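You operate a simulated robot arm through the tools that you are given. There is no shell and no other tool.

The job below is to be done with a simulated robot arm. You get a single attempt, and the scene is never put back.

Task
Try the oxygen flowmeter at outlet 3 at 8 litres a minute.
Fine: plug it in and open the valve; afterwards close its knob, shut the valve and leave it plugged in.

It is judged by the outcome, as a careful person would: the job done as asked, and still so three seconds after it is handed in. It fails if anything else is knocked over, pushed out of place, dropped, spilled or broken.

Robot
A 7-joint arm with a two-finger parallel gripper, fixed in place. Base frame: the origin is on the floor under the middle of its stand, x ahead of it, y to its left, z up. Units: mm, rad, N and s.
It reaches about 1479 mm from its shoulder. Its first joint turns from -2.897 to 2.897 rad. Payload 4.4 kg.
Tool frame: the origin (TCP) lies between the finger pads and is the grasp point; the fingertips stand 23 mm ahead of it; z points along the fingers, y is the line along which they close. Largest opening 94 mm; finger width 38, thickness 10; the body of the gripper, 54 by 96 mm, starts 39 mm behind the TCP.
Orientation is that of the tool frame in the base frame, as [roll, pitch, yaw] about the fixed x, y, z axes, in that order (R = Rz(yaw) Ry(pitch) Rx(roll)). With the fingers straight down and closing along the base's y, the tool's x points along the base's -x, its y along +y and its z along -z.

Tools
- The arm moves only by the tool send_rows. Its argument "commands" is a list that holds one entry, the list of rows, each a list of 7 numbers: the turn, a rotation vector about the tool's x, y, z in rad, then the shift along the tool's x, y, z in mm, then the finger opening in mm, from 0 to 94. In form: [[[ax, ay, az, tx, ty, tz, claw], ...]]. A call has 1 to 20 rows; each row shifts and turns the commanded pose from where the row before left it, along the tool's axes as they then stand. Rows are played at 5 a second. More than 50 mm and 0.15 rad between two rows, or a gripper value outside its range, and nothing of the call is played. A pose out of reach is approached as far as the arm can. The call stops where the force on the tool passes 40 N (or 10 N more than at its start, if that is more) or the arm is blocked; 0.2 s more then pass. The fingers move at their own pace (about 72 mm/s each) and stop on an object; they squeeze with about 30 N. The grip force told is the motor's: it shows also when the fingers shut on nothing. Time passes only in rows, and 0.2 s behind the last, so rows that do not move let the fingers close. The reply holds the time, the measured pose of the TCP, the force on the tool along the base axes, the opening and the grip force, in the units named above and with some noise, with the torque about the TCP (base axes, N m) and any sound that the robot's microphone picked up.
- Cameras (640 x 400 px; columns grow to the right, rows downward): "scene" is fixed at [399.3, -650, 1539.7]; the picture's right is [0.87, -0.49, 0.00], its down [-0.14, -0.26, -0.95] and it looks along [0.47, 0.83, -0.30] (base axes); focal length 305 px, centre (320, 200). "wrist" rides on the gripper at [86, 16, -74] in the tool frame; the picture's right is [-0.18, 0.98, 0.00], its down [-0.58, -0.11, -0.81] and it looks along [-0.79, -0.15, 0.59] (tool axes); focal length 243 px, centre (320, 200). There is no depth. A picture from a camera that has moved, and an enlarged one, comes with that camera's place and axes in the base frame and with its lens.
- grab_frame(camera): a new picture of that camera. It takes no simulated time.
- close_up(camera, box): a new picture of the part [left, top, right, bottom] of that camera's present view, enlarged. It takes no simulated time.
- close_job(): hands the job in; it is judged then, once.

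Nothing tells you positions but the pictures and the camera data. Unless the task says otherwise, let go and move clear before handing in.

The tools are called after "Request:" as name(argument=value, ...) on one line, values as JSON. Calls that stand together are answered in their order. send_rows: Moves the arm, as the interface text tells. Its arguments: {"type":"object","properties":{"commands":{"type":"array","items":{"type":"array","items":{"type":"array","items":{"type":"number"}}}}},"required":["commands"]} The other tools are called the same way: grab_frame (camera) takes a picture; close_up (camera, box) takes an enlarged picture of a part of a camera's view; close_job () hands the job in.

At the start:

```text
time: 0.0
position: [740.7, -199.4, 1488.1]
tcp_rot: [3.141, 0.001, 3.141]
force: [-0.4, -0.2, -0.1]
moment: [0.01, -0.02, -0.02]
opening: 93.9
grasp_force: 0.1
```

scene: 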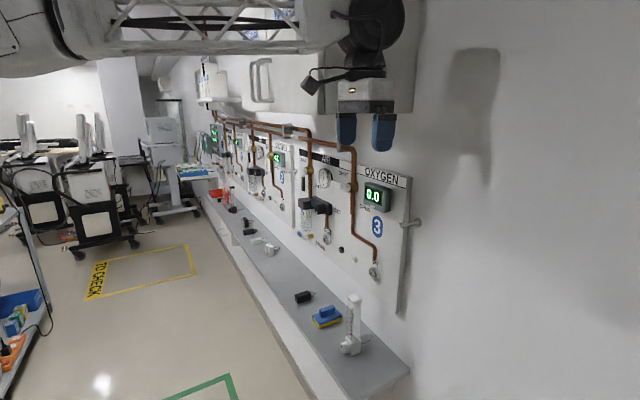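
wrist: 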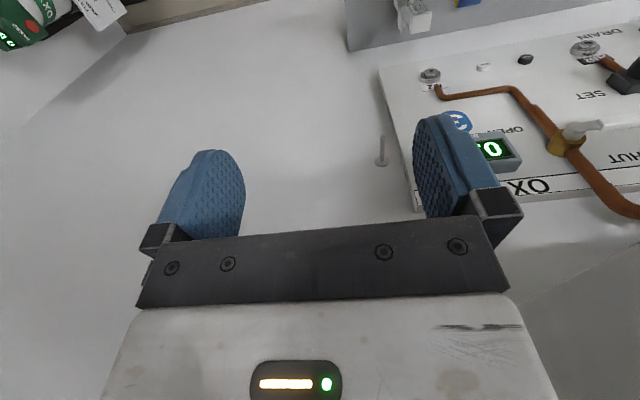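

I see a wall panel with oxygen outlets and a flowmeter lying on a shelf below outlet 3. I'll look closer at the scene before I move anything.

Request:
close_up(camera="scene", box=[290, 130, 450, 230])

Request:
close_up(camera="scene", box=[270, 200, 430, 300])

Request:
close_up(camera="scene", box=[270, 280, 430, 380])

Request:
close_up(camera="scene", box=[190, 100, 350, 200])

Request:
close_up(camera="wrist", box=[340, 0, 640, 220])

Request:
close_up(camera="wrist", box=[0, 0, 200, 125])

```text
4.00 times, centred on (370, 180) of scene
camera zoom: at [399.3, -650.0, 1539.7], right [0.87, -0.49, 0.0], down [-0.14, -0.26, -0.95], along [0.47, 0.83, -0.3], focal length 1220 px, centre (120, 280)
```

zoom: 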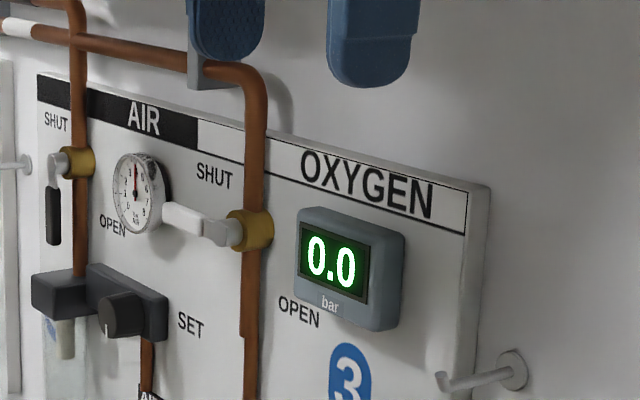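

```text
4.00 times, centred on (350, 250) of scene
camera zoom: at [399.3, -650.0, 1539.7], right [0.87, -0.49, 0.0], down [-0.14, -0.26, -0.95], along [0.47, 0.83, -0.3], focal length 1220 px, centre (200, 0)
```

zoom: 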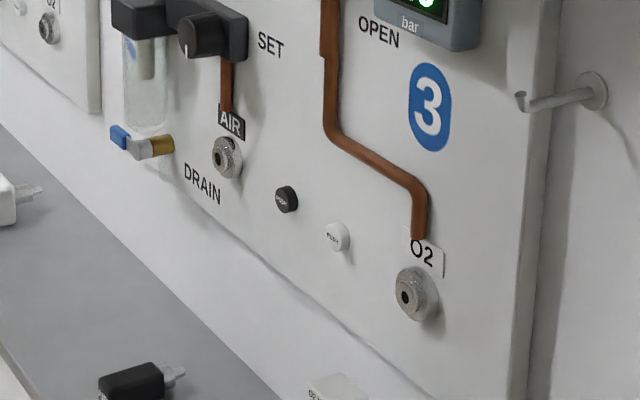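

```text
4.00 times, centred on (350, 330) of scene
camera zoom: at [399.3, -650.0, 1539.7], right [0.87, -0.49, 0.0], down [-0.14, -0.26, -0.95], along [0.47, 0.83, -0.3], focal length 1220 px, centre (200, -320)
```

zoom: 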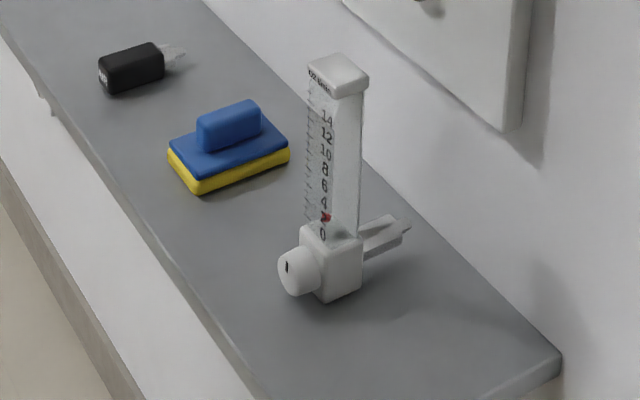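

```text
4.00 times, centred on (270, 150) of scene
camera zoom: at [399.3, -650.0, 1539.7], right [0.87, -0.49, 0.0], down [-0.14, -0.26, -0.95], along [0.47, 0.83, -0.3], focal length 1220 px, centre (520, 400)
```

zoom: 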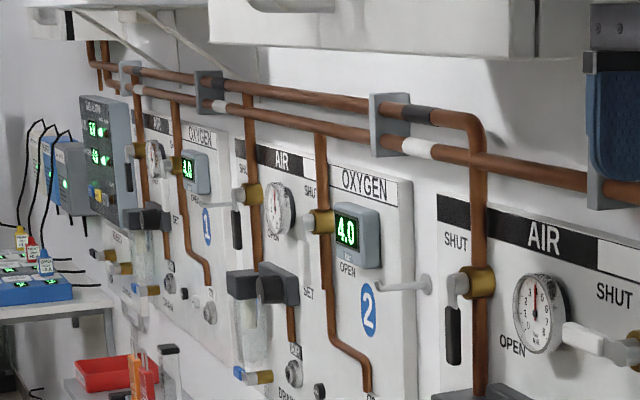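

```text
1.82 times, centred on (490, 110) of wrist
camera zoom: at [653.0, -184.6, 1562.3], right [0.18, 0.98, 0.0], down [0.58, -0.11, 0.81], along [0.79, -0.15, -0.59], focal length 441 px, centre (11, 364)
```

zoom: 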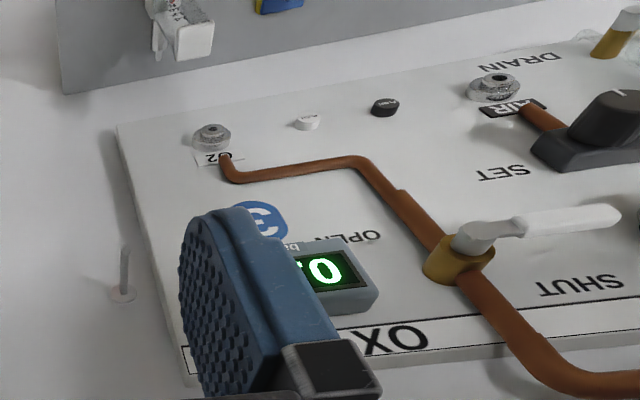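

```text
3.20 times, centred on (100, 62) of wrist
camera zoom: at [653.0, -184.6, 1562.3], right [0.18, 0.98, 0.0], down [0.58, -0.11, 0.81], along [0.79, -0.15, -0.59], focal length 776 px, centre (1024, 640)
```

zoom: 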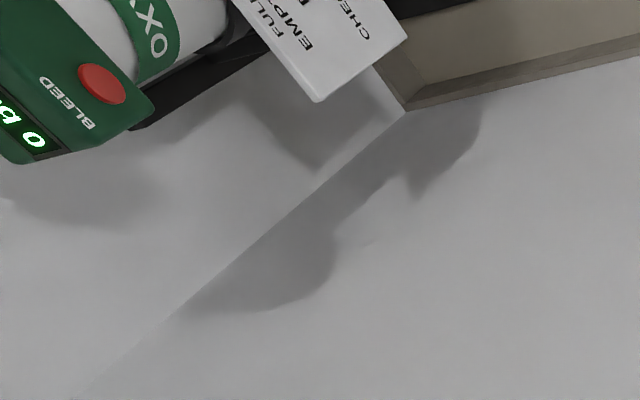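

The oxygen panel is on the wall plane at x of about 980, with outlet 3 near [961, 4, 1028]. The flowmeter stands on the shelf near [880, -17, 800]. The oxygen valve lever is horizontal, which is shut, and the gauge reads 0.0. I'll turn the gripper about its own axis first, so that its camera can ride on top later.

Request:
send_rows(commands=[[[0, 0, 0.15, 0, 0, 0, 94], [0, 0, 0.15, 0, 0, 0, 94], [0, 0, 0.15, 0, 0, 0, 94], [0, 0, 0.15, 0, 0, 0, 94], [0, 0, 0.15, 0, 0, 0, 94], [0, 0, 0.15, 0, 0, 0, 94], [0, 0, 0.15, 0, 0, 0, 94], [0, 0, 0.15, 0, 0, 0, 94]]])

```text
time: 1.8
position: [740.0, -200.6, 1487.6]
tcp_rot: [3.141, -0.001, 1.941]
force: [-0.5, 0.9, -0.1]
moment: [-0.02, 0.02, 0.01]
opening: 93.7
grasp_force: 0.1
```

Request:
send_rows(commands=[[[0, 0, 0.15, 0, 0, 0, 94], [0, 0, 0.15, 0, 0, 0, 94], [0, 0, 0.15, 0, 0, 0, 94], [0, 0, 0.15, 0, 0, 0, 94], [0, 0, 0.15, 0, 0, 0, 94], [0, 0, 0.15, 0, 0, 0, 94], [0, 0, 0.15, 0, 0, 0, 94], [0, 0, 0.15, 0, 0, 0, 94], [0, 0, 0.15, 0, 0, 0, 94], [0, 0, 0.15, 0, 0, 0, 94], [0, 0, 0.15, 0, 0, 0, 94], [0, 0, 0.15, 0, 0, 0, 94], [0, 0, 0.1416, 0, 0, 0, 94]]])

Request:
grab_frame(camera="scene")

Request:
grab_frame(camera="wrist")

```text
time: 4.6
position: [739.1, -200.0, 1488.8]
tcp_rot: [3.141, -0.001, 0.0]
force: [0.2, -0.9, -0.5]
moment: [0.01, -0.02, -0.02]
opening: 94.1
grasp_force: 0.0
```

```text
taken
```

scene: 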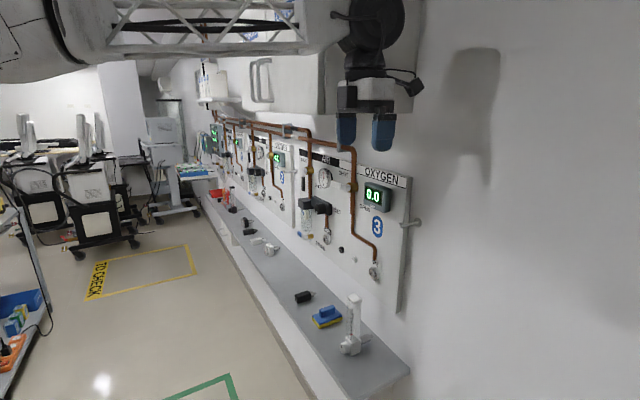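

```text
taken
camera wrist: at [825.7, -217.2, 1562.7], right [-0.18, -0.98, 0.0], down [-0.58, 0.11, 0.81], along [-0.79, 0.15, -0.59], focal length 243 px, centre (320, 200)
```

wrist: 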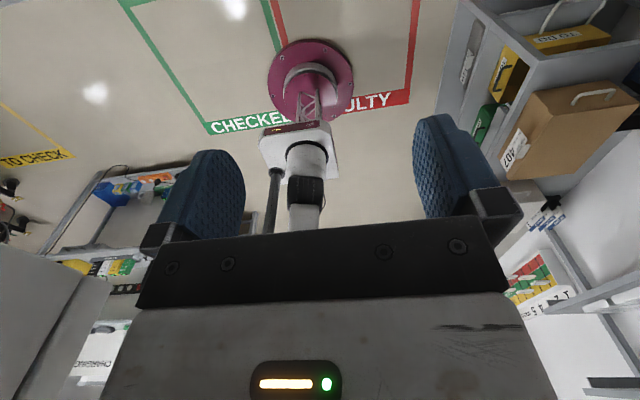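

The roll worked and the camera now faces the robot. Next I'll back off a little from the wall and pitch the fingers toward +x, which puts the camera on top.

Request:
send_rows(commands=[[[0, 0, 0, -40, 0, 0, 94], [0, 0, 0, -40, 0, 0, 94], [0, 0.1428, 0, -20, 0, 0, 94], [0, 0.1428, 0, 0, 0, 0, 94], [0, 0.1428, 0, 0, 0, 0, 94], [0, 0.1428, 0, 0, 0, 0, 94], [0, 0.1428, 0, 0, 0, 0, 94], [0, 0.1428, 0, 0, 0, 0, 94], [0, 0.1428, 0, 0, 0, 0, 94], [0, 0.1428, 0, 0, 0, 0, 94], [0, 0.1428, 0, 0, 0, 0, 94], [0, 0.1428, 0, 0, 0, 0, 94], [0, 0.1428, 0, 0, 0, 0, 94]]])

Request:
grab_frame(camera="scene")

Request:
grab_frame(camera="wrist")

```text
time: 7.4
position: [640.3, -200.7, 1487.5]
tcp_rot: [-2.438, -1.57, -0.704]
force: [0.3, 0.1, -0.2]
moment: [0.0, -0.02, -0.01]
opening: 93.8
grasp_force: 0.1
```

```text
taken
```

scene: 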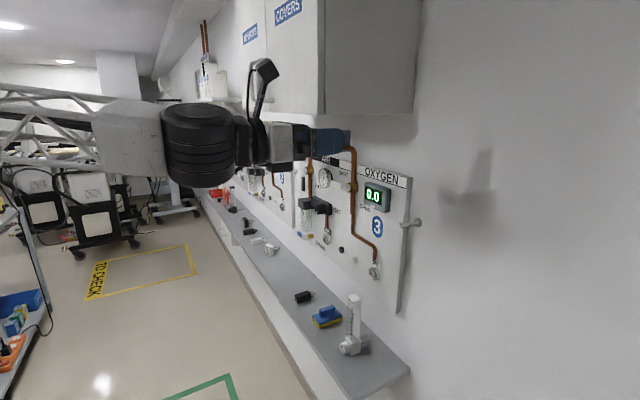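

```text
taken
camera wrist: at [565.0, -217.1, 1574.1], right [0.0, -0.98, -0.18], down [-0.81, 0.11, -0.58], along [0.59, 0.15, -0.79], focal length 243 px, centre (320, 200)
```

wrist: 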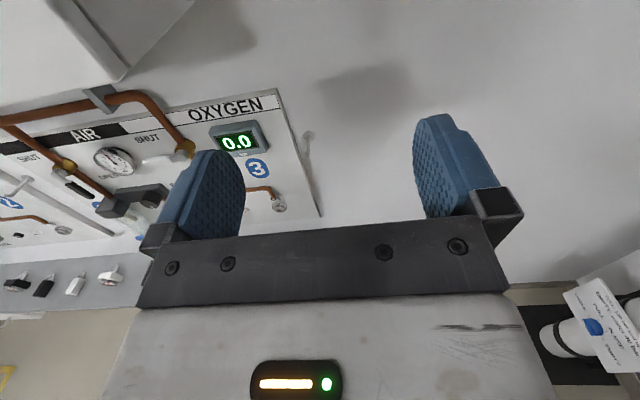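

The fingers now point at the wall with the camera on top. I'll move left and down to get a good look at the flowmeter, the outlet and the lever.

Request:
send_rows(commands=[[[0, 0, 0, -30, -20, -5, 94], [0, 0, 0, -30, -20, -5, 94], [0, 0, 0, -30, -20, -5, 94], [0, 0, 0, -30, -20, -5, 94], [0, 0, 0, -30, -20, 0, 94], [0, 0, 0, -30, -20, 0, 94], [0, 0, 0, -30, -20, 0, 94], [0, 0, 0, -30, -20, 0, 94], [0, 0, 0, -30, -20, 0, 94], [0, 0, 0, -30, -20, 0, 94]]])

Request:
grab_frame(camera="scene")

Request:
grab_frame(camera="wrist")

```text
time: 9.6
position: [618.7, -17.8, 1211.0]
tcp_rot: [3.095, -1.567, 0.057]
force: [0.3, -0.3, -1.9]
moment: [0.01, 0.0, -0.01]
opening: 94.1
grasp_force: 0.0
out of reach, approached as far as the arm can: row 10
```

```text
taken
```

scene: 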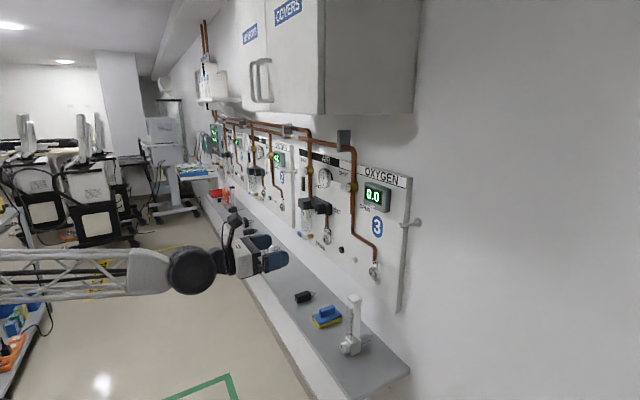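

```text
taken
camera wrist: at [543.8, -35.6, 1296.5], right [0.01, -0.98, -0.18], down [-0.81, 0.1, -0.58], along [0.59, 0.15, -0.8], focal length 243 px, centre (320, 200)
```

wrist: 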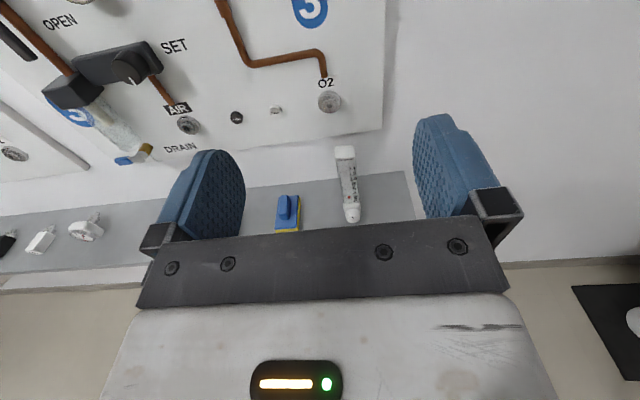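

I can see the flowmeter upright on the shelf with its knob facing the robot. Row 10 was out of reach so close to the base, so I'll work further out. First I'll zoom in on both views.

Request:
close_up(camera="wrist", box=[260, 60, 420, 240])

Request:
close_up(camera="wrist", box=[210, 60, 370, 160])

Request:
close_up(camera="scene", box=[330, 290, 378, 360])

Request:
close_up(camera="scene", box=[320, 160, 400, 210])

Request:
close_up(camera="scene", box=[330, 235, 410, 285])

Request:
close_up(camera="scene", box=[230, 130, 330, 240])

```text
2.22 times, centred on (340, 150) of wrist
camera zoom: at [543.8, -35.6, 1296.5], right [0.01, -0.98, -0.18], down [-0.81, 0.1, -0.58], along [0.59, 0.15, -0.8], focal length 539 px, centre (276, 311)
```

zoom: 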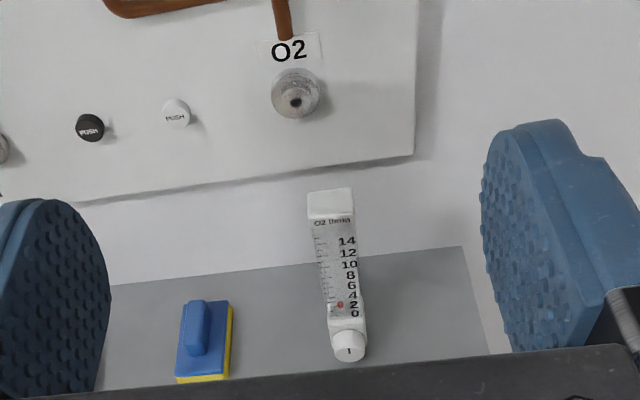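

```text
4.00 times, centred on (290, 110) of wrist
camera zoom: at [543.8, -35.6, 1296.5], right [0.01, -0.98, -0.18], down [-0.81, 0.1, -0.58], along [0.59, 0.15, -0.8], focal length 970 px, centre (440, 560)
```

zoom: 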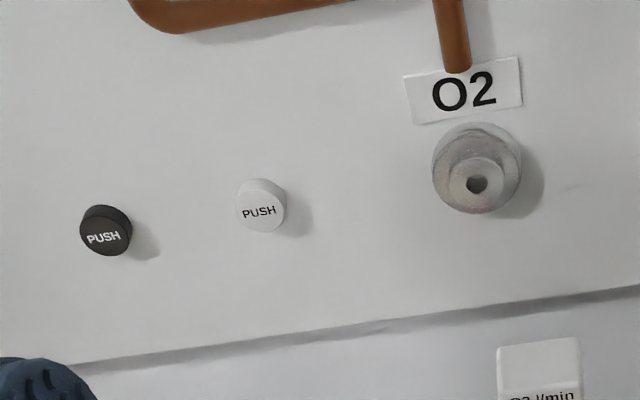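

```text
5.71 times, centred on (354, 325) of scene
camera zoom: at [399.3, -650.0, 1539.7], right [0.87, -0.49, 0.0], down [-0.14, -0.26, -0.95], along [0.47, 0.83, -0.3], focal length 1743 px, centre (126, -514)
```

zoom: 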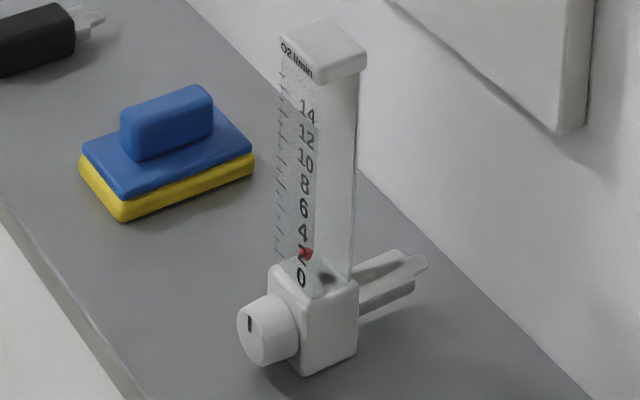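

```text
8.00 times, centred on (360, 185) of scene
camera zoom: at [399.3, -650.0, 1539.7], right [0.87, -0.49, 0.0], down [-0.14, -0.26, -0.95], along [0.47, 0.83, -0.3], focal length 2441 px, centre (0, 320)
```

zoom: 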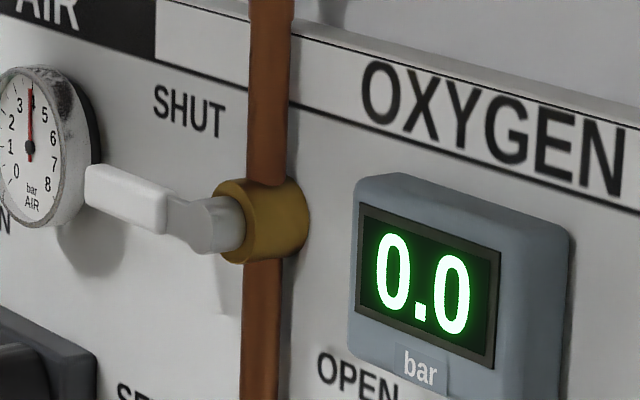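

```text
8.00 times, centred on (370, 260) of scene
camera zoom: at [399.3, -650.0, 1539.7], right [0.87, -0.49, 0.0], down [-0.14, -0.26, -0.95], along [0.47, 0.83, -0.3], focal length 2441 px, centre (-80, -280)
```

zoom: 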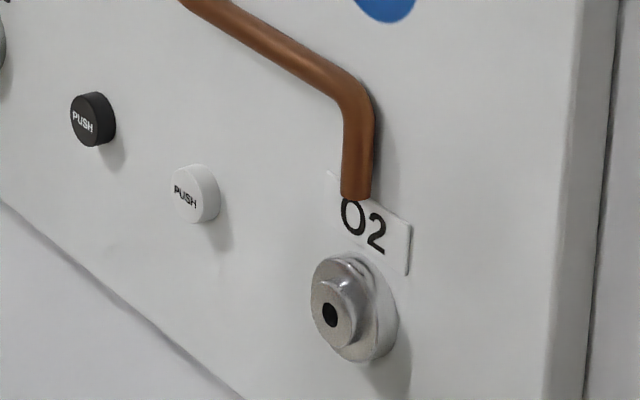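

```text
3.64 times, centred on (280, 185) of scene
camera zoom: at [399.3, -650.0, 1539.7], right [0.87, -0.49, 0.0], down [-0.14, -0.26, -0.95], along [0.47, 0.83, -0.3], focal length 1109 px, centre (466, 254)
```

zoom: 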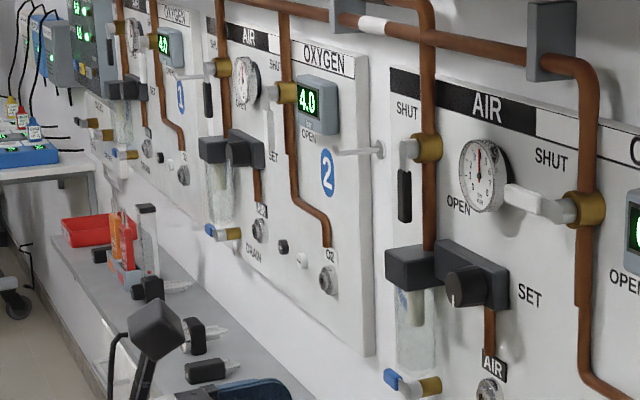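

The flowmeter stands upright with its base near [865, -21, 835], its knob facing -x and its probe toward the wall. The white and black PUSH buttons look like releases, so I'll keep clear of them. I'll extend forward, then go lower to measure it precisely.

Request:
send_rows(commands=[[[0, 0, 0, 0, 0, 40, 94], [0, 0, 0, 0, 0, 40, 94], [0, 0, 0, 0, 0, 20, 94], [0, 0, 0, -30, 0, 0, 94], [0, 0, 0, -30, 0, 0, 94]]])

Request:
grab_frame(camera="scene")

Request:
grab_frame(camera="wrist")

```text
time: 10.8
position: [714.8, -44.2, 1156.9]
tcp_rot: [-3.074, -1.568, -0.057]
force: [0.3, -0.1, -0.2]
moment: [0.0, 0.01, 0.02]
opening: 93.9
grasp_force: 0.0
out of reach, approached as far as the arm can: row 1, 3, 4, 5
```

```text
taken
```

scene: 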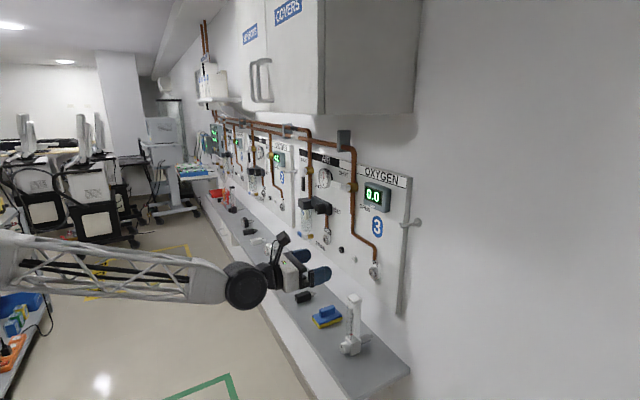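

```text
taken
camera wrist: at [640.7, -62.6, 1244.0], right [0.01, -0.98, -0.18], down [-0.81, 0.1, -0.58], along [0.59, 0.16, -0.79], focal length 243 px, centre (320, 200)
```

wrist: 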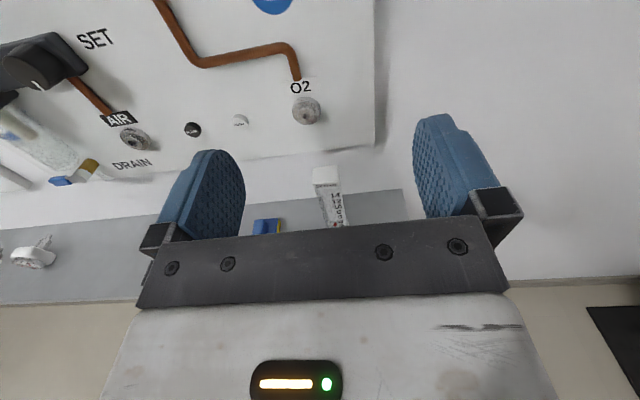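

The arm hits a joint limit here and slides toward -y. I'll test whether the wrist roll is the limiting joint.

Request:
send_rows(commands=[[[0, 0, 0.15, 0, 0, 0, 94], [0, 0, 0.15, 0, 0, 0, 94], [0, 0, 0, 0, 0, 0, 94]]])

```text
time: 11.6
position: [714.4, -46.1, 1157.6]
tcp_rot: [-1.578, -1.27, -1.551]
force: [-0.1, 0.4, -0.3]
moment: [0.01, 0.03, -0.02]
opening: 94.2
grasp_force: 0.1
```

Request:
send_rows(commands=[[[0, 0, 0, -11.8, -38.2, 0, 94], [0, 0, 0, 0, 0, 0, 94]]])

```text
time: 12.2
position: [711.2, -30.7, 1163.3]
tcp_rot: [-1.596, -1.27, -1.52]
force: [0.7, -0.6, 0.2]
moment: [0.04, 0.0, 0.02]
opening: 94.0
grasp_force: 0.0
out of reach, approached as far as the arm can: row 1
```

It isn't the roll alone. I'll undo the roll and pitch the fingers downward, then test the same sideways move.

Request:
send_rows(commands=[[[0, 0, -0.15, 0, 0, 0, 94], [0, 0, -0.15, 0, 0, 0, 94], [0, -0.15, 0, 0, 0, 0, 94], [0, -0.15, 0, 0, 0, 0, 94], [0, -0.15, 0, 0, 0, 0, 94], [0, 0, 0, 0, 0, 0, 94]]])

Request:
send_rows(commands=[[[0, 0, 0, 0, -30, 0, 94], [0, 0, 0, 0, 0, 0, 94]]])

```text
time: 13.6
position: [711.5, -40.9, 1163.5]
tcp_rot: [3.14, -1.117, 0.001]
force: [1.7, -0.1, -6.4]
moment: [-0.02, -0.32, 0.0]
opening: 93.8
grasp_force: 0.1
out of reach, approached as far as the arm can: row 1
```

```text
time: 14.2
position: [710.5, -10.9, 1168.6]
tcp_rot: [3.14, -1.121, 0.003]
force: [-0.6, 0.3, 1.2]
moment: [-0.03, -0.03, -0.02]
opening: 94.3
grasp_force: 0.0
```

With the fingers pitched about 26° below horizontal, the limit is gone. I'll try going further down and forward with this pitch.

Request:
send_rows(commands=[[[0, 0, 0, -21.6, 2.5, 24.3, 94], [0, 0, 0, -21.6, 2.5, 24.3, 94], [0, 0, 0, -21.6, 2.5, 24.3, 94], [0, 0, 0, -21.6, 2.5, 24.3, 94], [0, 0, 0, 0, 0, 0, 94]]])

Request:
grab_frame(camera="scene")

Request:
grab_frame(camera="wrist")

```text
time: 15.4
position: [763.3, -21.8, 1047.4]
tcp_rot: [-3.141, -1.122, 0.003]
force: [-0.5, -0.4, 0.0]
moment: [0.0, 0.02, 0.01]
opening: 94.1
grasp_force: 0.1
```

```text
taken
```

scene: 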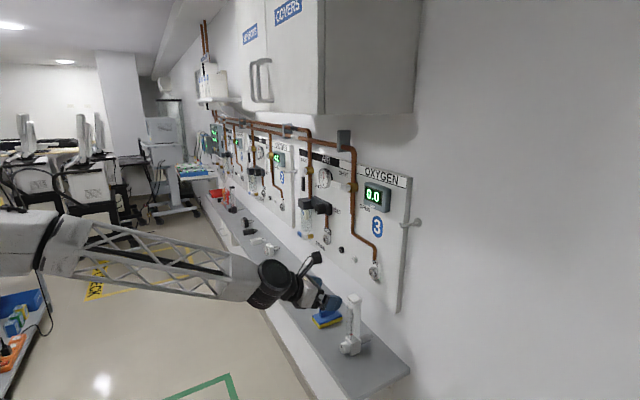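

```text
taken
camera wrist: at [732.9, -38.4, 1157.9], right [-0.08, -0.98, -0.17], down [-0.98, 0.11, -0.17], along [0.19, 0.15, -0.97], focal length 243 px, centre (320, 200)
```

wrist: 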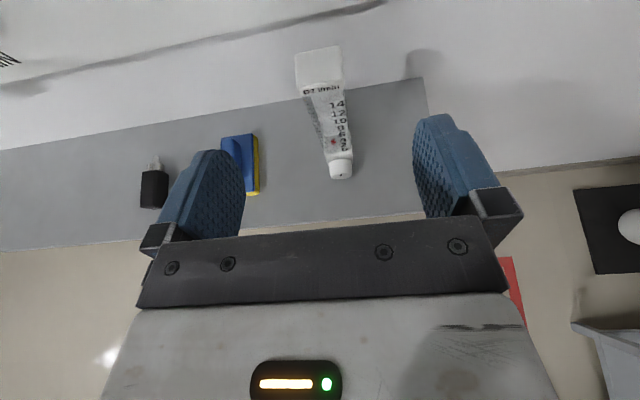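

This pose is reachable and the wrist camera now looks almost straight down on the flowmeter. I'll zoom in to measure it.

Request:
close_up(camera="wrist", box=[260, 30, 420, 200])

Request:
close_up(camera="scene", box=[290, 250, 410, 370])

```text
2.35 times, centred on (340, 115) of wrist
camera zoom: at [732.9, -38.4, 1157.9], right [-0.08, -0.98, -0.17], down [-0.98, 0.11, -0.17], along [0.19, 0.15, -0.97], focal length 571 px, centre (273, 400)
```

zoom: 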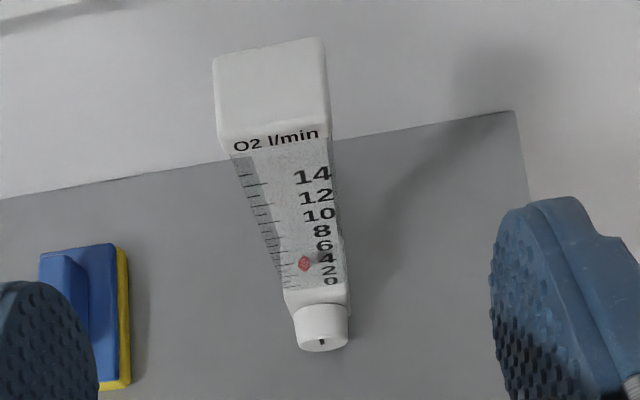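

```text
3.33 times, centred on (350, 310) of scene
camera zoom: at [399.3, -650.0, 1539.7], right [0.87, -0.49, 0.0], down [-0.14, -0.26, -0.95], along [0.47, 0.83, -0.3], focal length 1017 px, centre (220, -167)
```

zoom: 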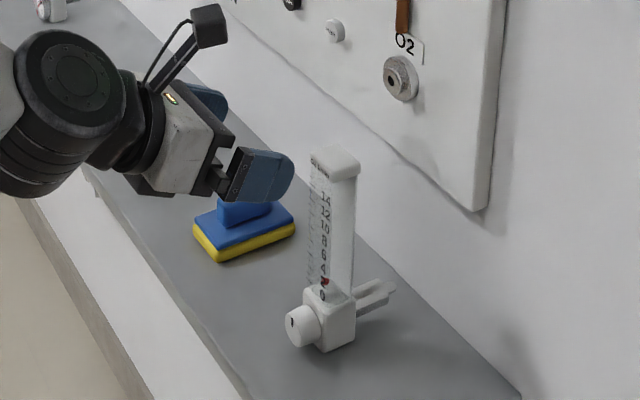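

The cap top is centred at about [870, -20, 989] and the knob front is at about [830, -20, 824]. The flowmeter is square to the wall, so its probe points to +x. I'll lower in front of the tube without touching it and test how far the fingers can pitch toward horizontal there.

Request:
send_rows(commands=[[[0, 0, 0, -30.8, 0, 22.4, 94], [0, 0, 0, -30.8, 0, 22.4, 94], [0, 0, 0, -30.8, 0, 22.4, 94], [0, 0, 0, -30.8, 0, 14, 94], [0, 0, 0, 0, 0, 0, 94]]])

Request:
grab_frame(camera="scene")

Request:
grab_frame(camera="wrist")

```text
time: 16.6
position: [783.1, -30.5, 904.9]
tcp_rot: [-3.129, -1.117, 0.002]
force: [-0.2, 1.5, 0.6]
moment: [-0.04, 0.0, 0.0]
opening: 94.0
grasp_force: 0.1
out of reach, approached as far as the arm can: row 4
```

```text
taken
```

scene: 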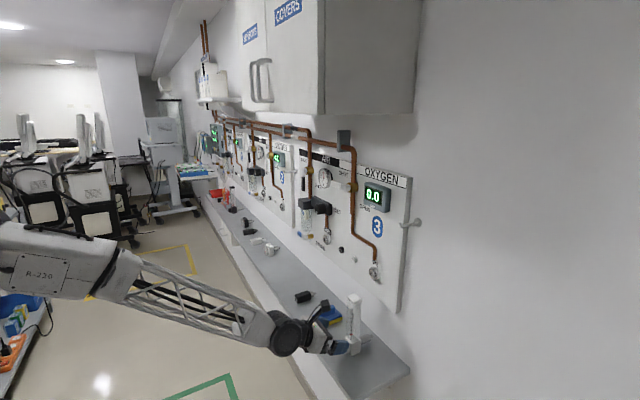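

```text
taken
camera wrist: at [753.4, -48.8, 1014.6], right [-0.07, -0.98, -0.17], down [-0.98, 0.1, -0.17], along [0.18, 0.16, -0.97], focal length 243 px, centre (320, 200)
```

wrist: 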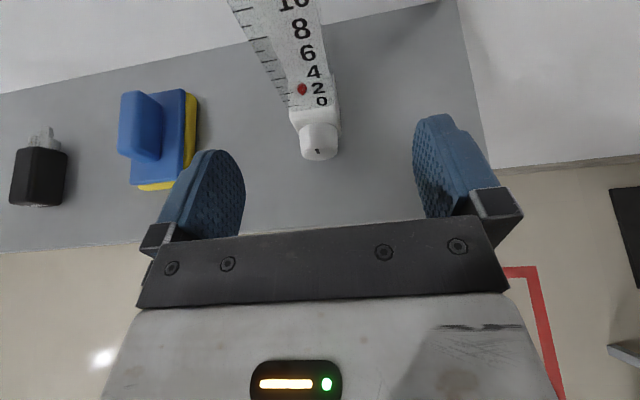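

That depth with this pitch is at the arm's limit, and with the camera on top it would crowd the flowmeter's cap. I'll back off, roll the camera to the underside, and use a steeper finger pitch for the grasp.

Request:
send_rows(commands=[[[0, 0, 0, 29, 0, -32, 94], [0, 0, 0, 29, 0, -32, 94], [0, 0, 0, 29, 0, -32, 94], [0, 0, 0, 29, 0, -32, 94], [0, 0, 0, 29, 0, -32, 94], [0, 0, -0.15, 0, 0, 0, 94], [0, 0, -0.15, 0, 0, 0, 94], [0, 0, -0.15, 0, 0, 0, 94], [0, 0, -0.15, 0, 0, 0, 94], [0, 0, -0.15, 0, 0, 0, 94], [0, 0, -0.15, 0, 0, 0, 94], [0, 0, -0.15, 0, 0, 0, 94], [0, 0, -0.15, 0, 0, 0, 94], [0, 0, -0.15, 0, 0, 0, 94], [0, 0, -0.15, 0, 0, 0, 94], [0, 0, 0, 0, 0, 0, 94]]])

Request:
send_rows(commands=[[[0, 0, -0.15, 0, 0, 0, 94], [0, 0, -0.15, 0, 0, 0, 94], [0, 0, -0.15, 0, 0, 0, 94], [0, 0, -0.15, 0, 0, 0, 94], [0, 0, -0.15, 0, 0, 0, 94], [0, 0, -0.15, 0, 0, 0, 94], [0, 0, -0.15, 0, 0, 0, 94], [0, 0, -0.15, 0, 0, 0, 94], [0, 0, -0.15, 0, 0, 0, 94], [0, 0, -0.15, 0, 0, 0, 94], [0, 0, -0.1416, 0, 0, 0, 94], [0, 0, 0, 0, 0, 0, 94]]])

Request:
grab_frame(camera="scene")

Request:
grab_frame(camera="wrist")

```text
time: 20.0
position: [699.5, -27.7, 1103.1]
tcp_rot: [2.023, -0.062, 1.539]
force: [0.7, -0.7, -0.4]
moment: [0.01, -0.05, -0.01]
opening: 93.9
grasp_force: 0.1
```

```text
time: 22.6
position: [700.0, -29.0, 1103.5]
tcp_rot: [-3.14, 1.12, -3.139]
force: [-0.5, -0.8, -0.1]
moment: [0.01, -0.02, -0.01]
opening: 93.9
grasp_force: 0.1
```

```text
taken
```

scene: 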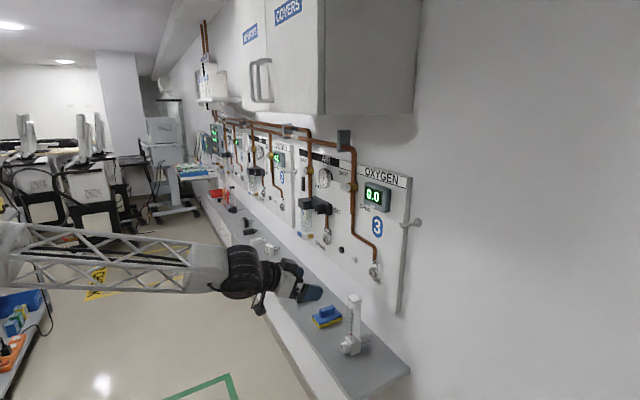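

```text
taken
camera wrist: at [595.0, -13.9, 1058.0], right [0.08, 0.98, 0.17], down [-0.47, -0.11, 0.87], along [0.88, -0.15, 0.46], focal length 243 px, centre (320, 200)
```

wrist: 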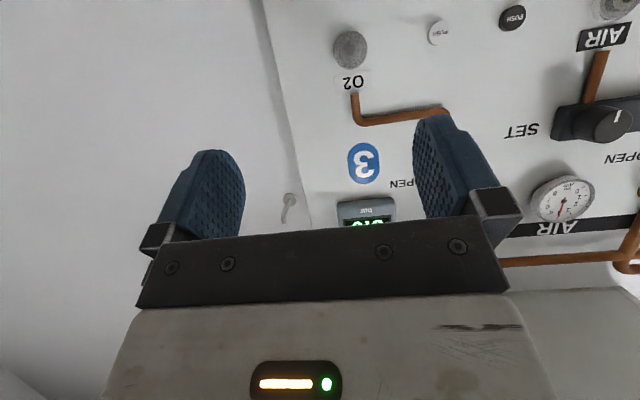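

The rolled view now faces the panel, upside down in the picture. The outlet lies near y -1.5, z 1036. I'll pitch the fingers down by 0.35 rad so the camera looks level at the panel for precise measuring.

Request:
send_rows(commands=[[[0, 0.12, 0, 0, 0, 0, 94], [0, 0.12, 0, 0, 0, 0, 94], [0, 0.11, 0, 0, 0, 0, 94], [0, 0, 0, 0, 0, 0, 94]]])

Request:
grab_frame(camera="wrist")

Request:
close_up(camera="wrist", box=[250, 60, 410, 220])

```text
time: 23.6
position: [700.0, -30.5, 1102.7]
tcp_rot: [3.141, 0.769, 3.141]
force: [-0.5, 0.7, 0.6]
moment: [0.03, 0.0, 0.02]
opening: 94.0
grasp_force: 0.0
```

```text
taken
camera wrist: at [586.1, -14.0, 1096.6], right [0.13, 0.98, 0.13], down [-0.14, -0.11, 0.98], along [0.98, -0.15, 0.13], focal length 243 px, centre (320, 200)
```

wrist: 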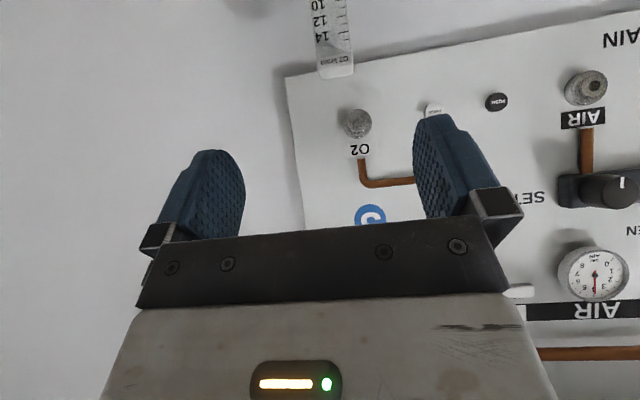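

```text
2.50 times, centred on (330, 140) of wrist
camera zoom: at [586.1, -14.0, 1096.6], right [0.13, 0.98, 0.13], down [-0.14, -0.11, 0.98], along [0.98, -0.15, 0.13], focal length 606 px, centre (295, 350)
```

zoom: 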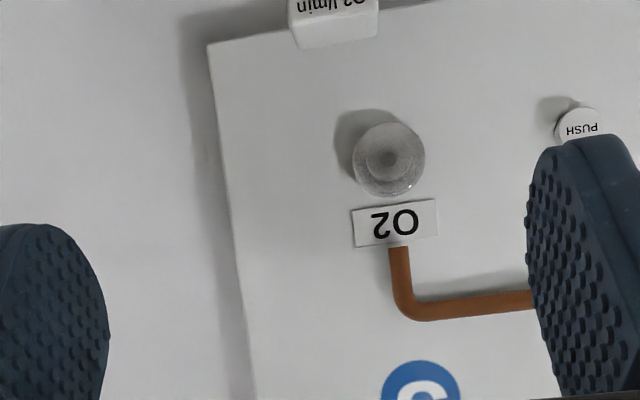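

The two cameras agree on the outlet centre: about [942.5, 0, 1040]. The flowmeter is at y of about -20.5 with its probe axis at z of about 823 and its probe tip at x of about 948. I'll come to a pre-grasp spot in front of the tube with the fingers about 40° down.

Request:
send_rows(commands=[[[0, -0.1, 0, 0, 0, 0, 94], [0, 0, 0, 16, 2.5, 36.5, 94], [0, 0, 0, 16, 2.5, 36.5, 94], [0, 0, 0, 16, 2.5, 36.5, 94], [0, 0, 0, 16, 2.5, 36.5, 94], [0, 0, 0, 0, 0, 0, 94]]])

Request:
grab_frame(camera="scene")

Request:
grab_frame(camera="wrist")

Request:
close_up(camera="wrist", box=[240, 0, 420, 220])

Request:
close_up(camera="scene", box=[290, 280, 390, 370])

```text
time: 25.0
position: [771.0, -20.4, 958.9]
tcp_rot: [3.14, 0.872, -3.141]
force: [-0.3, -0.2, 0.4]
moment: [-0.02, -0.02, -0.03]
opening: 94.2
grasp_force: 0.0
```

```text
taken
```

scene: 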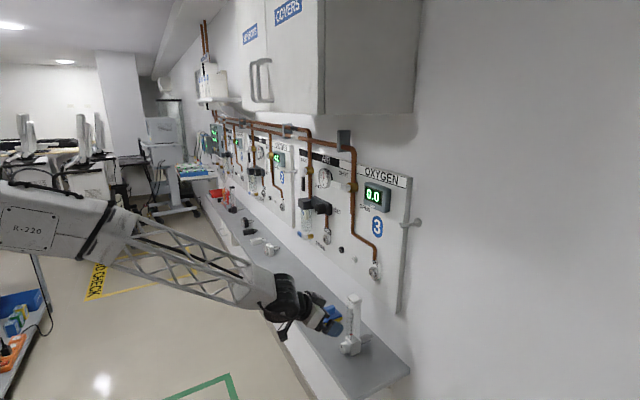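

```text
taken
camera wrist: at [657.5, -3.8, 941.7], right [0.12, 0.98, 0.14], down [-0.24, -0.11, 0.96], along [0.96, -0.15, 0.22], focal length 243 px, centre (320, 200)
```

wrist: 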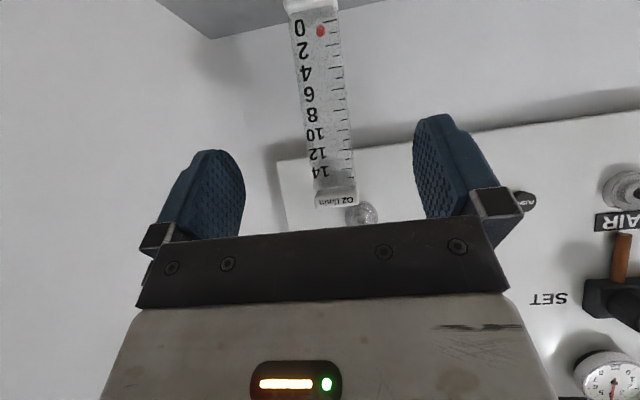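

```text
1.82 times, centred on (330, 110) of wrist
camera zoom: at [657.5, -3.8, 941.7], right [0.12, 0.98, 0.14], down [-0.24, -0.11, 0.96], along [0.96, -0.15, 0.22], focal length 441 px, centre (302, 364)
```

zoom: 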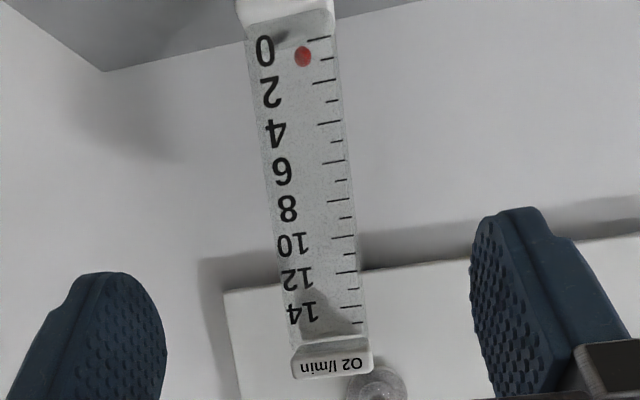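

```text
4.44 times, centred on (340, 325) of scene
camera zoom: at [399.3, -650.0, 1539.7], right [0.87, -0.49, 0.0], down [-0.14, -0.26, -0.95], along [0.47, 0.83, -0.3], focal length 1356 px, centre (231, -356)
```

zoom: 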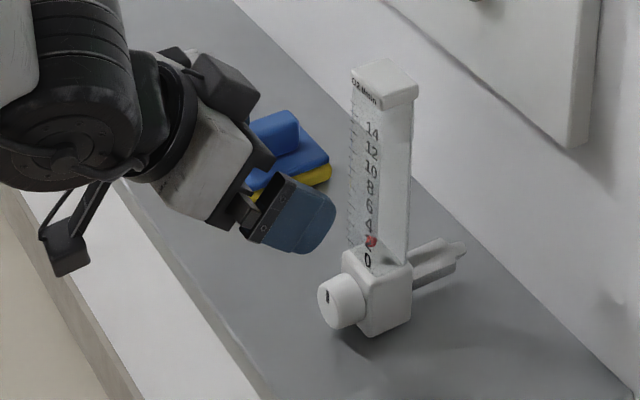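

I have a clear face-on view. The float rests at 0, the scale spans about 7.66 mm per L/min, the tube is 36 mm wide and centred at y of about -21, and the block top is at about z 851. I'll lower to grasp height and then move in around the tube.

Request:
send_rows(commands=[[[0, 0, 0, 25.9, -0.3, 24.4, 94], [0, 0, 0, 25.9, -0.3, 24.4, 94], [0, 0, 0, -19.3, 0, 23, 94], [0, 0, 0, 0, 0, 0, 94]]])

Request:
close_up(camera="scene", box=[290, 280, 390, 370])

Request:
grab_frame(camera="wrist")

```text
time: 26.0
position: [803.0, -19.8, 890.3]
tcp_rot: [3.139, 0.871, 3.14]
force: [0.4, 0.5, 0.1]
moment: [0.02, 0.0, -0.02]
opening: 93.9
grasp_force: 0.0
```

```text
4.44 times, centred on (340, 325) of scene
camera zoom: at [399.3, -650.0, 1539.7], right [0.87, -0.49, 0.0], down [-0.14, -0.26, -0.95], along [0.47, 0.83, -0.3], focal length 1356 px, centre (231, -356)
```

zoom: 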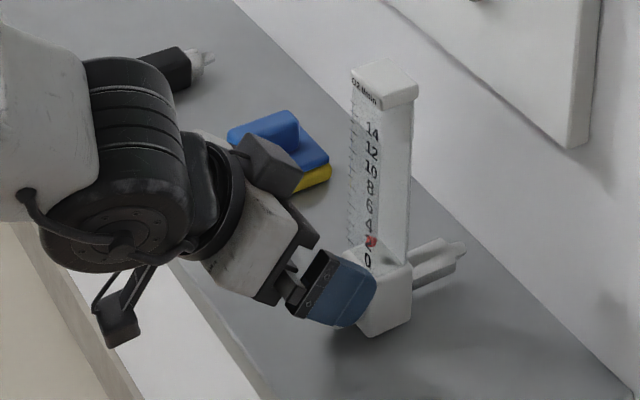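

```text
taken
camera wrist: at [690.0, -4.2, 871.9], right [0.12, 0.98, 0.14], down [-0.24, -0.11, 0.96], along [0.96, -0.15, 0.22], focal length 243 px, centre (320, 200)
```

wrist: 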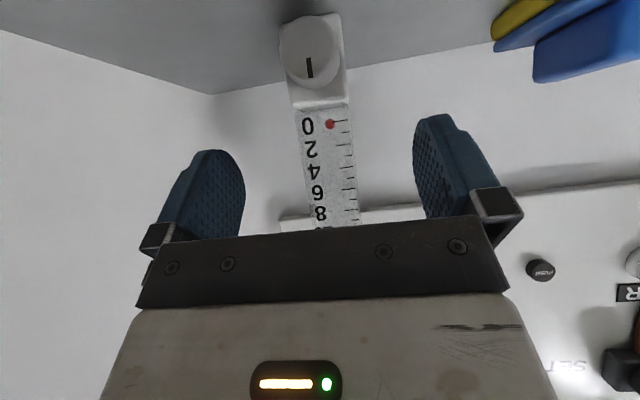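

The tube is centred between the fingers. I'll move forward 59 mm in small steps.

Request:
send_rows(commands=[[[0, 0, 0, -12.2, -0.3, 15.5, 94], [0, 0, 0, -12.2, -0.3, 15.5, 94], [0, 0, 0, -12.2, -0.3, 15.5, 94], [0, 0, 0, 0, 0, 0, 94]]])

Request:
close_up(camera="scene", box=[290, 280, 390, 370])

Request:
grab_frame(camera="wrist")

```text
time: 27.0
position: [862.4, -21.4, 887.8]
tcp_rot: [3.139, 0.872, 3.142]
force: [0.0, 0.0, 0.2]
moment: [-0.02, -0.02, -0.02]
opening: 94.3
grasp_force: 0.0
```

```text
4.44 times, centred on (340, 325) of scene
camera zoom: at [399.3, -650.0, 1539.7], right [0.87, -0.49, 0.0], down [-0.14, -0.26, -0.95], along [0.47, 0.83, -0.3], focal length 1356 px, centre (231, -356)
```

zoom: 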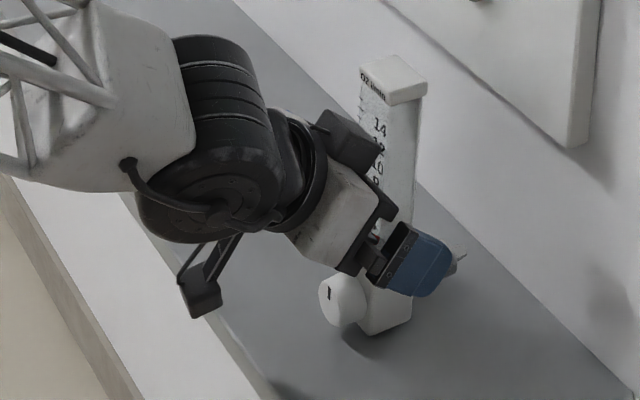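

```text
taken
camera wrist: at [749.6, -5.5, 869.0], right [0.12, 0.98, 0.14], down [-0.24, -0.11, 0.96], along [0.96, -0.15, 0.22], focal length 243 px, centre (320, 200)
```

wrist: 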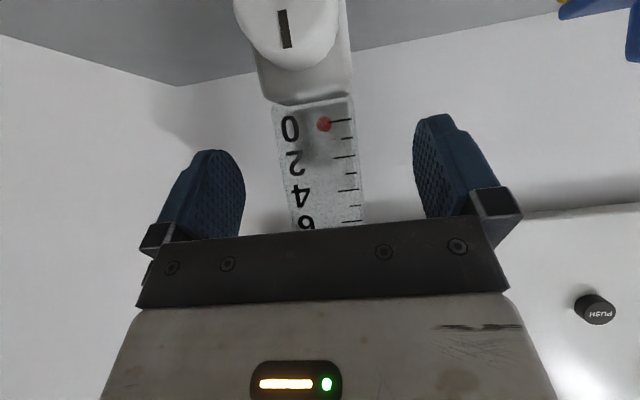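

The cap has shifted a few mm in the scene view, so part of the gripper may be leaning on the tube. I'll back off 10 mm and compare.

Request:
send_rows(commands=[[[0, 0, 0, 3.2, 0, -3.8, 94], [0, 0, 0, 3.2, 0, -3.8, 94], [0, 0, 0, 0, 0, 0, 94]]])

Request:
close_up(camera="scene", box=[290, 280, 390, 370])

```text
time: 27.8
position: [852.6, -21.4, 887.4]
tcp_rot: [3.141, 0.871, 3.141]
force: [-0.6, -0.7, 0.3]
moment: [-0.01, 0.01, -0.01]
opening: 94.0
grasp_force: 0.0
```

```text
4.44 times, centred on (340, 325) of scene
camera zoom: at [399.3, -650.0, 1539.7], right [0.87, -0.49, 0.0], down [-0.14, -0.26, -0.95], along [0.47, 0.83, -0.3], focal length 1356 px, centre (231, -356)
```

zoom: 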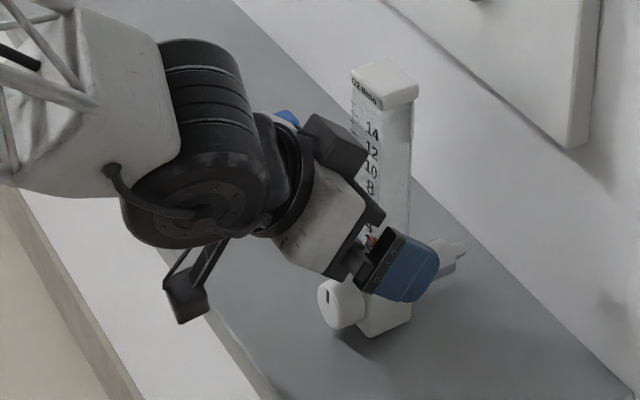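

The cap is back in place, so a dark housing above the gripper was touching the tube. Pitching the fingers about 0.15 rad nearer to horizontal moves that housing back. I'll do that, then go forward again.

Request:
send_rows(commands=[[[0, -0.08, 0, 0, 0, 0, 94], [0, -0.08, 0, 0, 0, 0, 94], [0, 0, 0, 0, 0, 0, 94]]])

Request:
close_up(camera="scene", box=[290, 280, 390, 370])

```text
time: 28.6
position: [852.7, -25.3, 885.1]
tcp_rot: [-3.124, 0.932, 3.141]
force: [-0.2, -0.3, 0.0]
moment: [0.01, -0.01, 0.0]
opening: 94.0
grasp_force: 0.0
out of reach, approached as far as the arm can: row 2
```

```text
4.44 times, centred on (340, 325) of scene
camera zoom: at [399.3, -650.0, 1539.7], right [0.87, -0.49, 0.0], down [-0.14, -0.26, -0.95], along [0.47, 0.83, -0.3], focal length 1356 px, centre (231, -356)
```

zoom: 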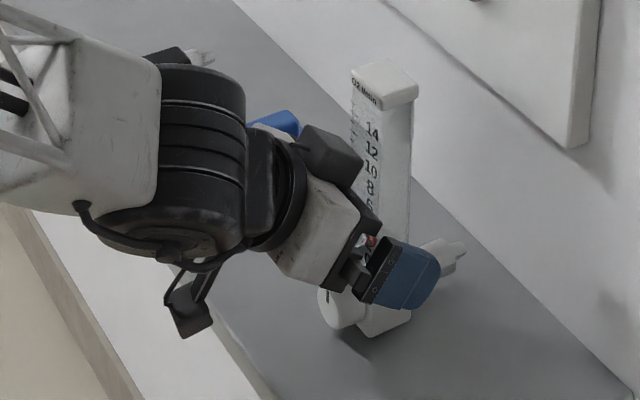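

The wrist is at its limit here at about 37° pitch. The block is the same width as the tube, so I can grip lower, across the block and tube root at z of about 850. That also puts the grip closer to the probe axis. I'll go back to about 42° pitch and check.

Request:
send_rows(commands=[[[0, 0.09, 0, 0, 0, 0, 94], [0, 0, 0, 0, 0, 0, 94]]])

```text
time: 29.2
position: [852.3, -21.8, 887.7]
tcp_rot: [3.14, 0.939, 3.141]
force: [0.3, -0.6, 0.6]
moment: [0.03, -0.03, -0.02]
opening: 94.0
grasp_force: 0.0
```

Request:
send_rows(commands=[[[0, 0.1, 0, 0, 0, 0, 94], [0, 0, 0, 13.3, 0, 13.2, 94], [0, 0, 0, 13.3, 0, 13.2, 94], [0, 0, 0, 0, 0, 0, 94]]])

Request:
close_up(camera="scene", box=[290, 280, 390, 370])

Request:
grab_frame(camera="wrist")

```text
time: 30.2
position: [855.2, -21.0, 849.6]
tcp_rot: [3.141, 0.839, -3.14]
force: [-0.7, 0.6, 0.5]
moment: [0.02, -0.04, 0.03]
opening: 93.7
grasp_force: 0.0
```

```text
4.44 times, centred on (340, 325) of scene
camera zoom: at [399.3, -650.0, 1539.7], right [0.87, -0.49, 0.0], down [-0.14, -0.26, -0.95], along [0.47, 0.83, -0.3], focal length 1356 px, centre (231, -356)
```

zoom: 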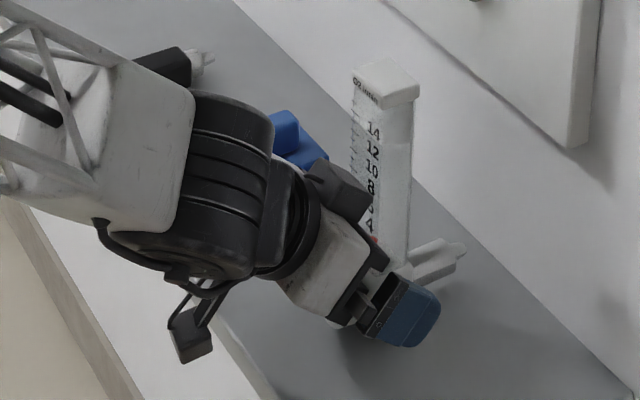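

```text
taken
camera wrist: at [742.0, -5.8, 835.3], right [0.12, 0.98, 0.14], down [-0.21, -0.11, 0.97], along [0.97, -0.15, 0.2], focal length 243 px, centre (320, 200)
```

wrist: 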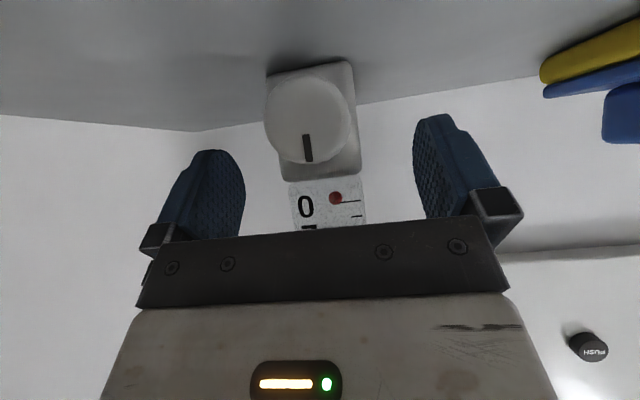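

The fingers straddle the block and nothing has moved. I'll close the gripper on it.

Request:
send_rows(commands=[[[0, 0, 0, 0, 0, 0, 50], [0, 0, 0, 0, 0, 0, 40], [0, 0, 0, 0, 0, 0, 30], [0, 0, 0, 0, 0, 0, 20], [0, 0, 0, 0, 0, 0, 20]]])

Request:
close_up(camera="scene", box=[290, 280, 390, 370])

Request:
grab_frame(camera="wrist")

```text
time: 31.4
position: [855.3, -21.4, 851.2]
tcp_rot: [3.14, 0.841, 3.141]
force: [0.0, 0.4, 0.1]
moment: [-0.05, -0.07, 0.0]
opening: 37.9
grasp_force: 29.6
```

```text
4.44 times, centred on (340, 325) of scene
camera zoom: at [399.3, -650.0, 1539.7], right [0.87, -0.49, 0.0], down [-0.14, -0.26, -0.95], along [0.47, 0.83, -0.3], focal length 1356 px, centre (231, -356)
```

zoom: 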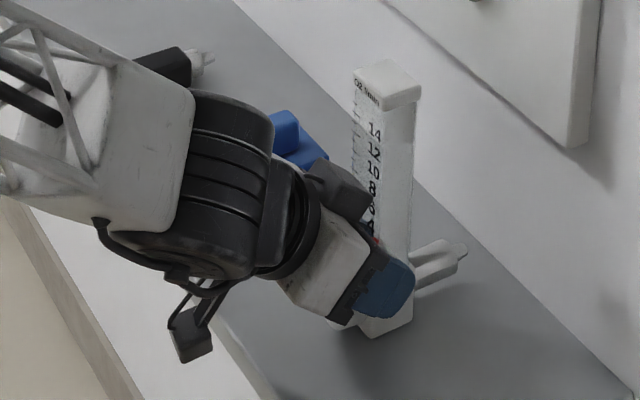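

```text
taken
camera wrist: at [742.1, -5.8, 835.5], right [0.12, 0.98, 0.14], down [-0.21, -0.11, 0.97], along [0.97, -0.15, 0.2], focal length 243 px, centre (320, 200)
```

wrist: 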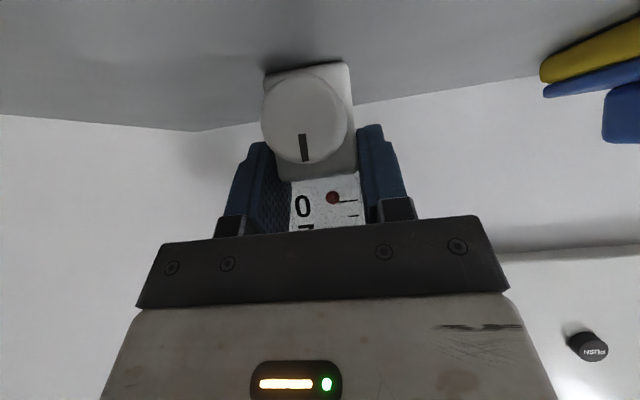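

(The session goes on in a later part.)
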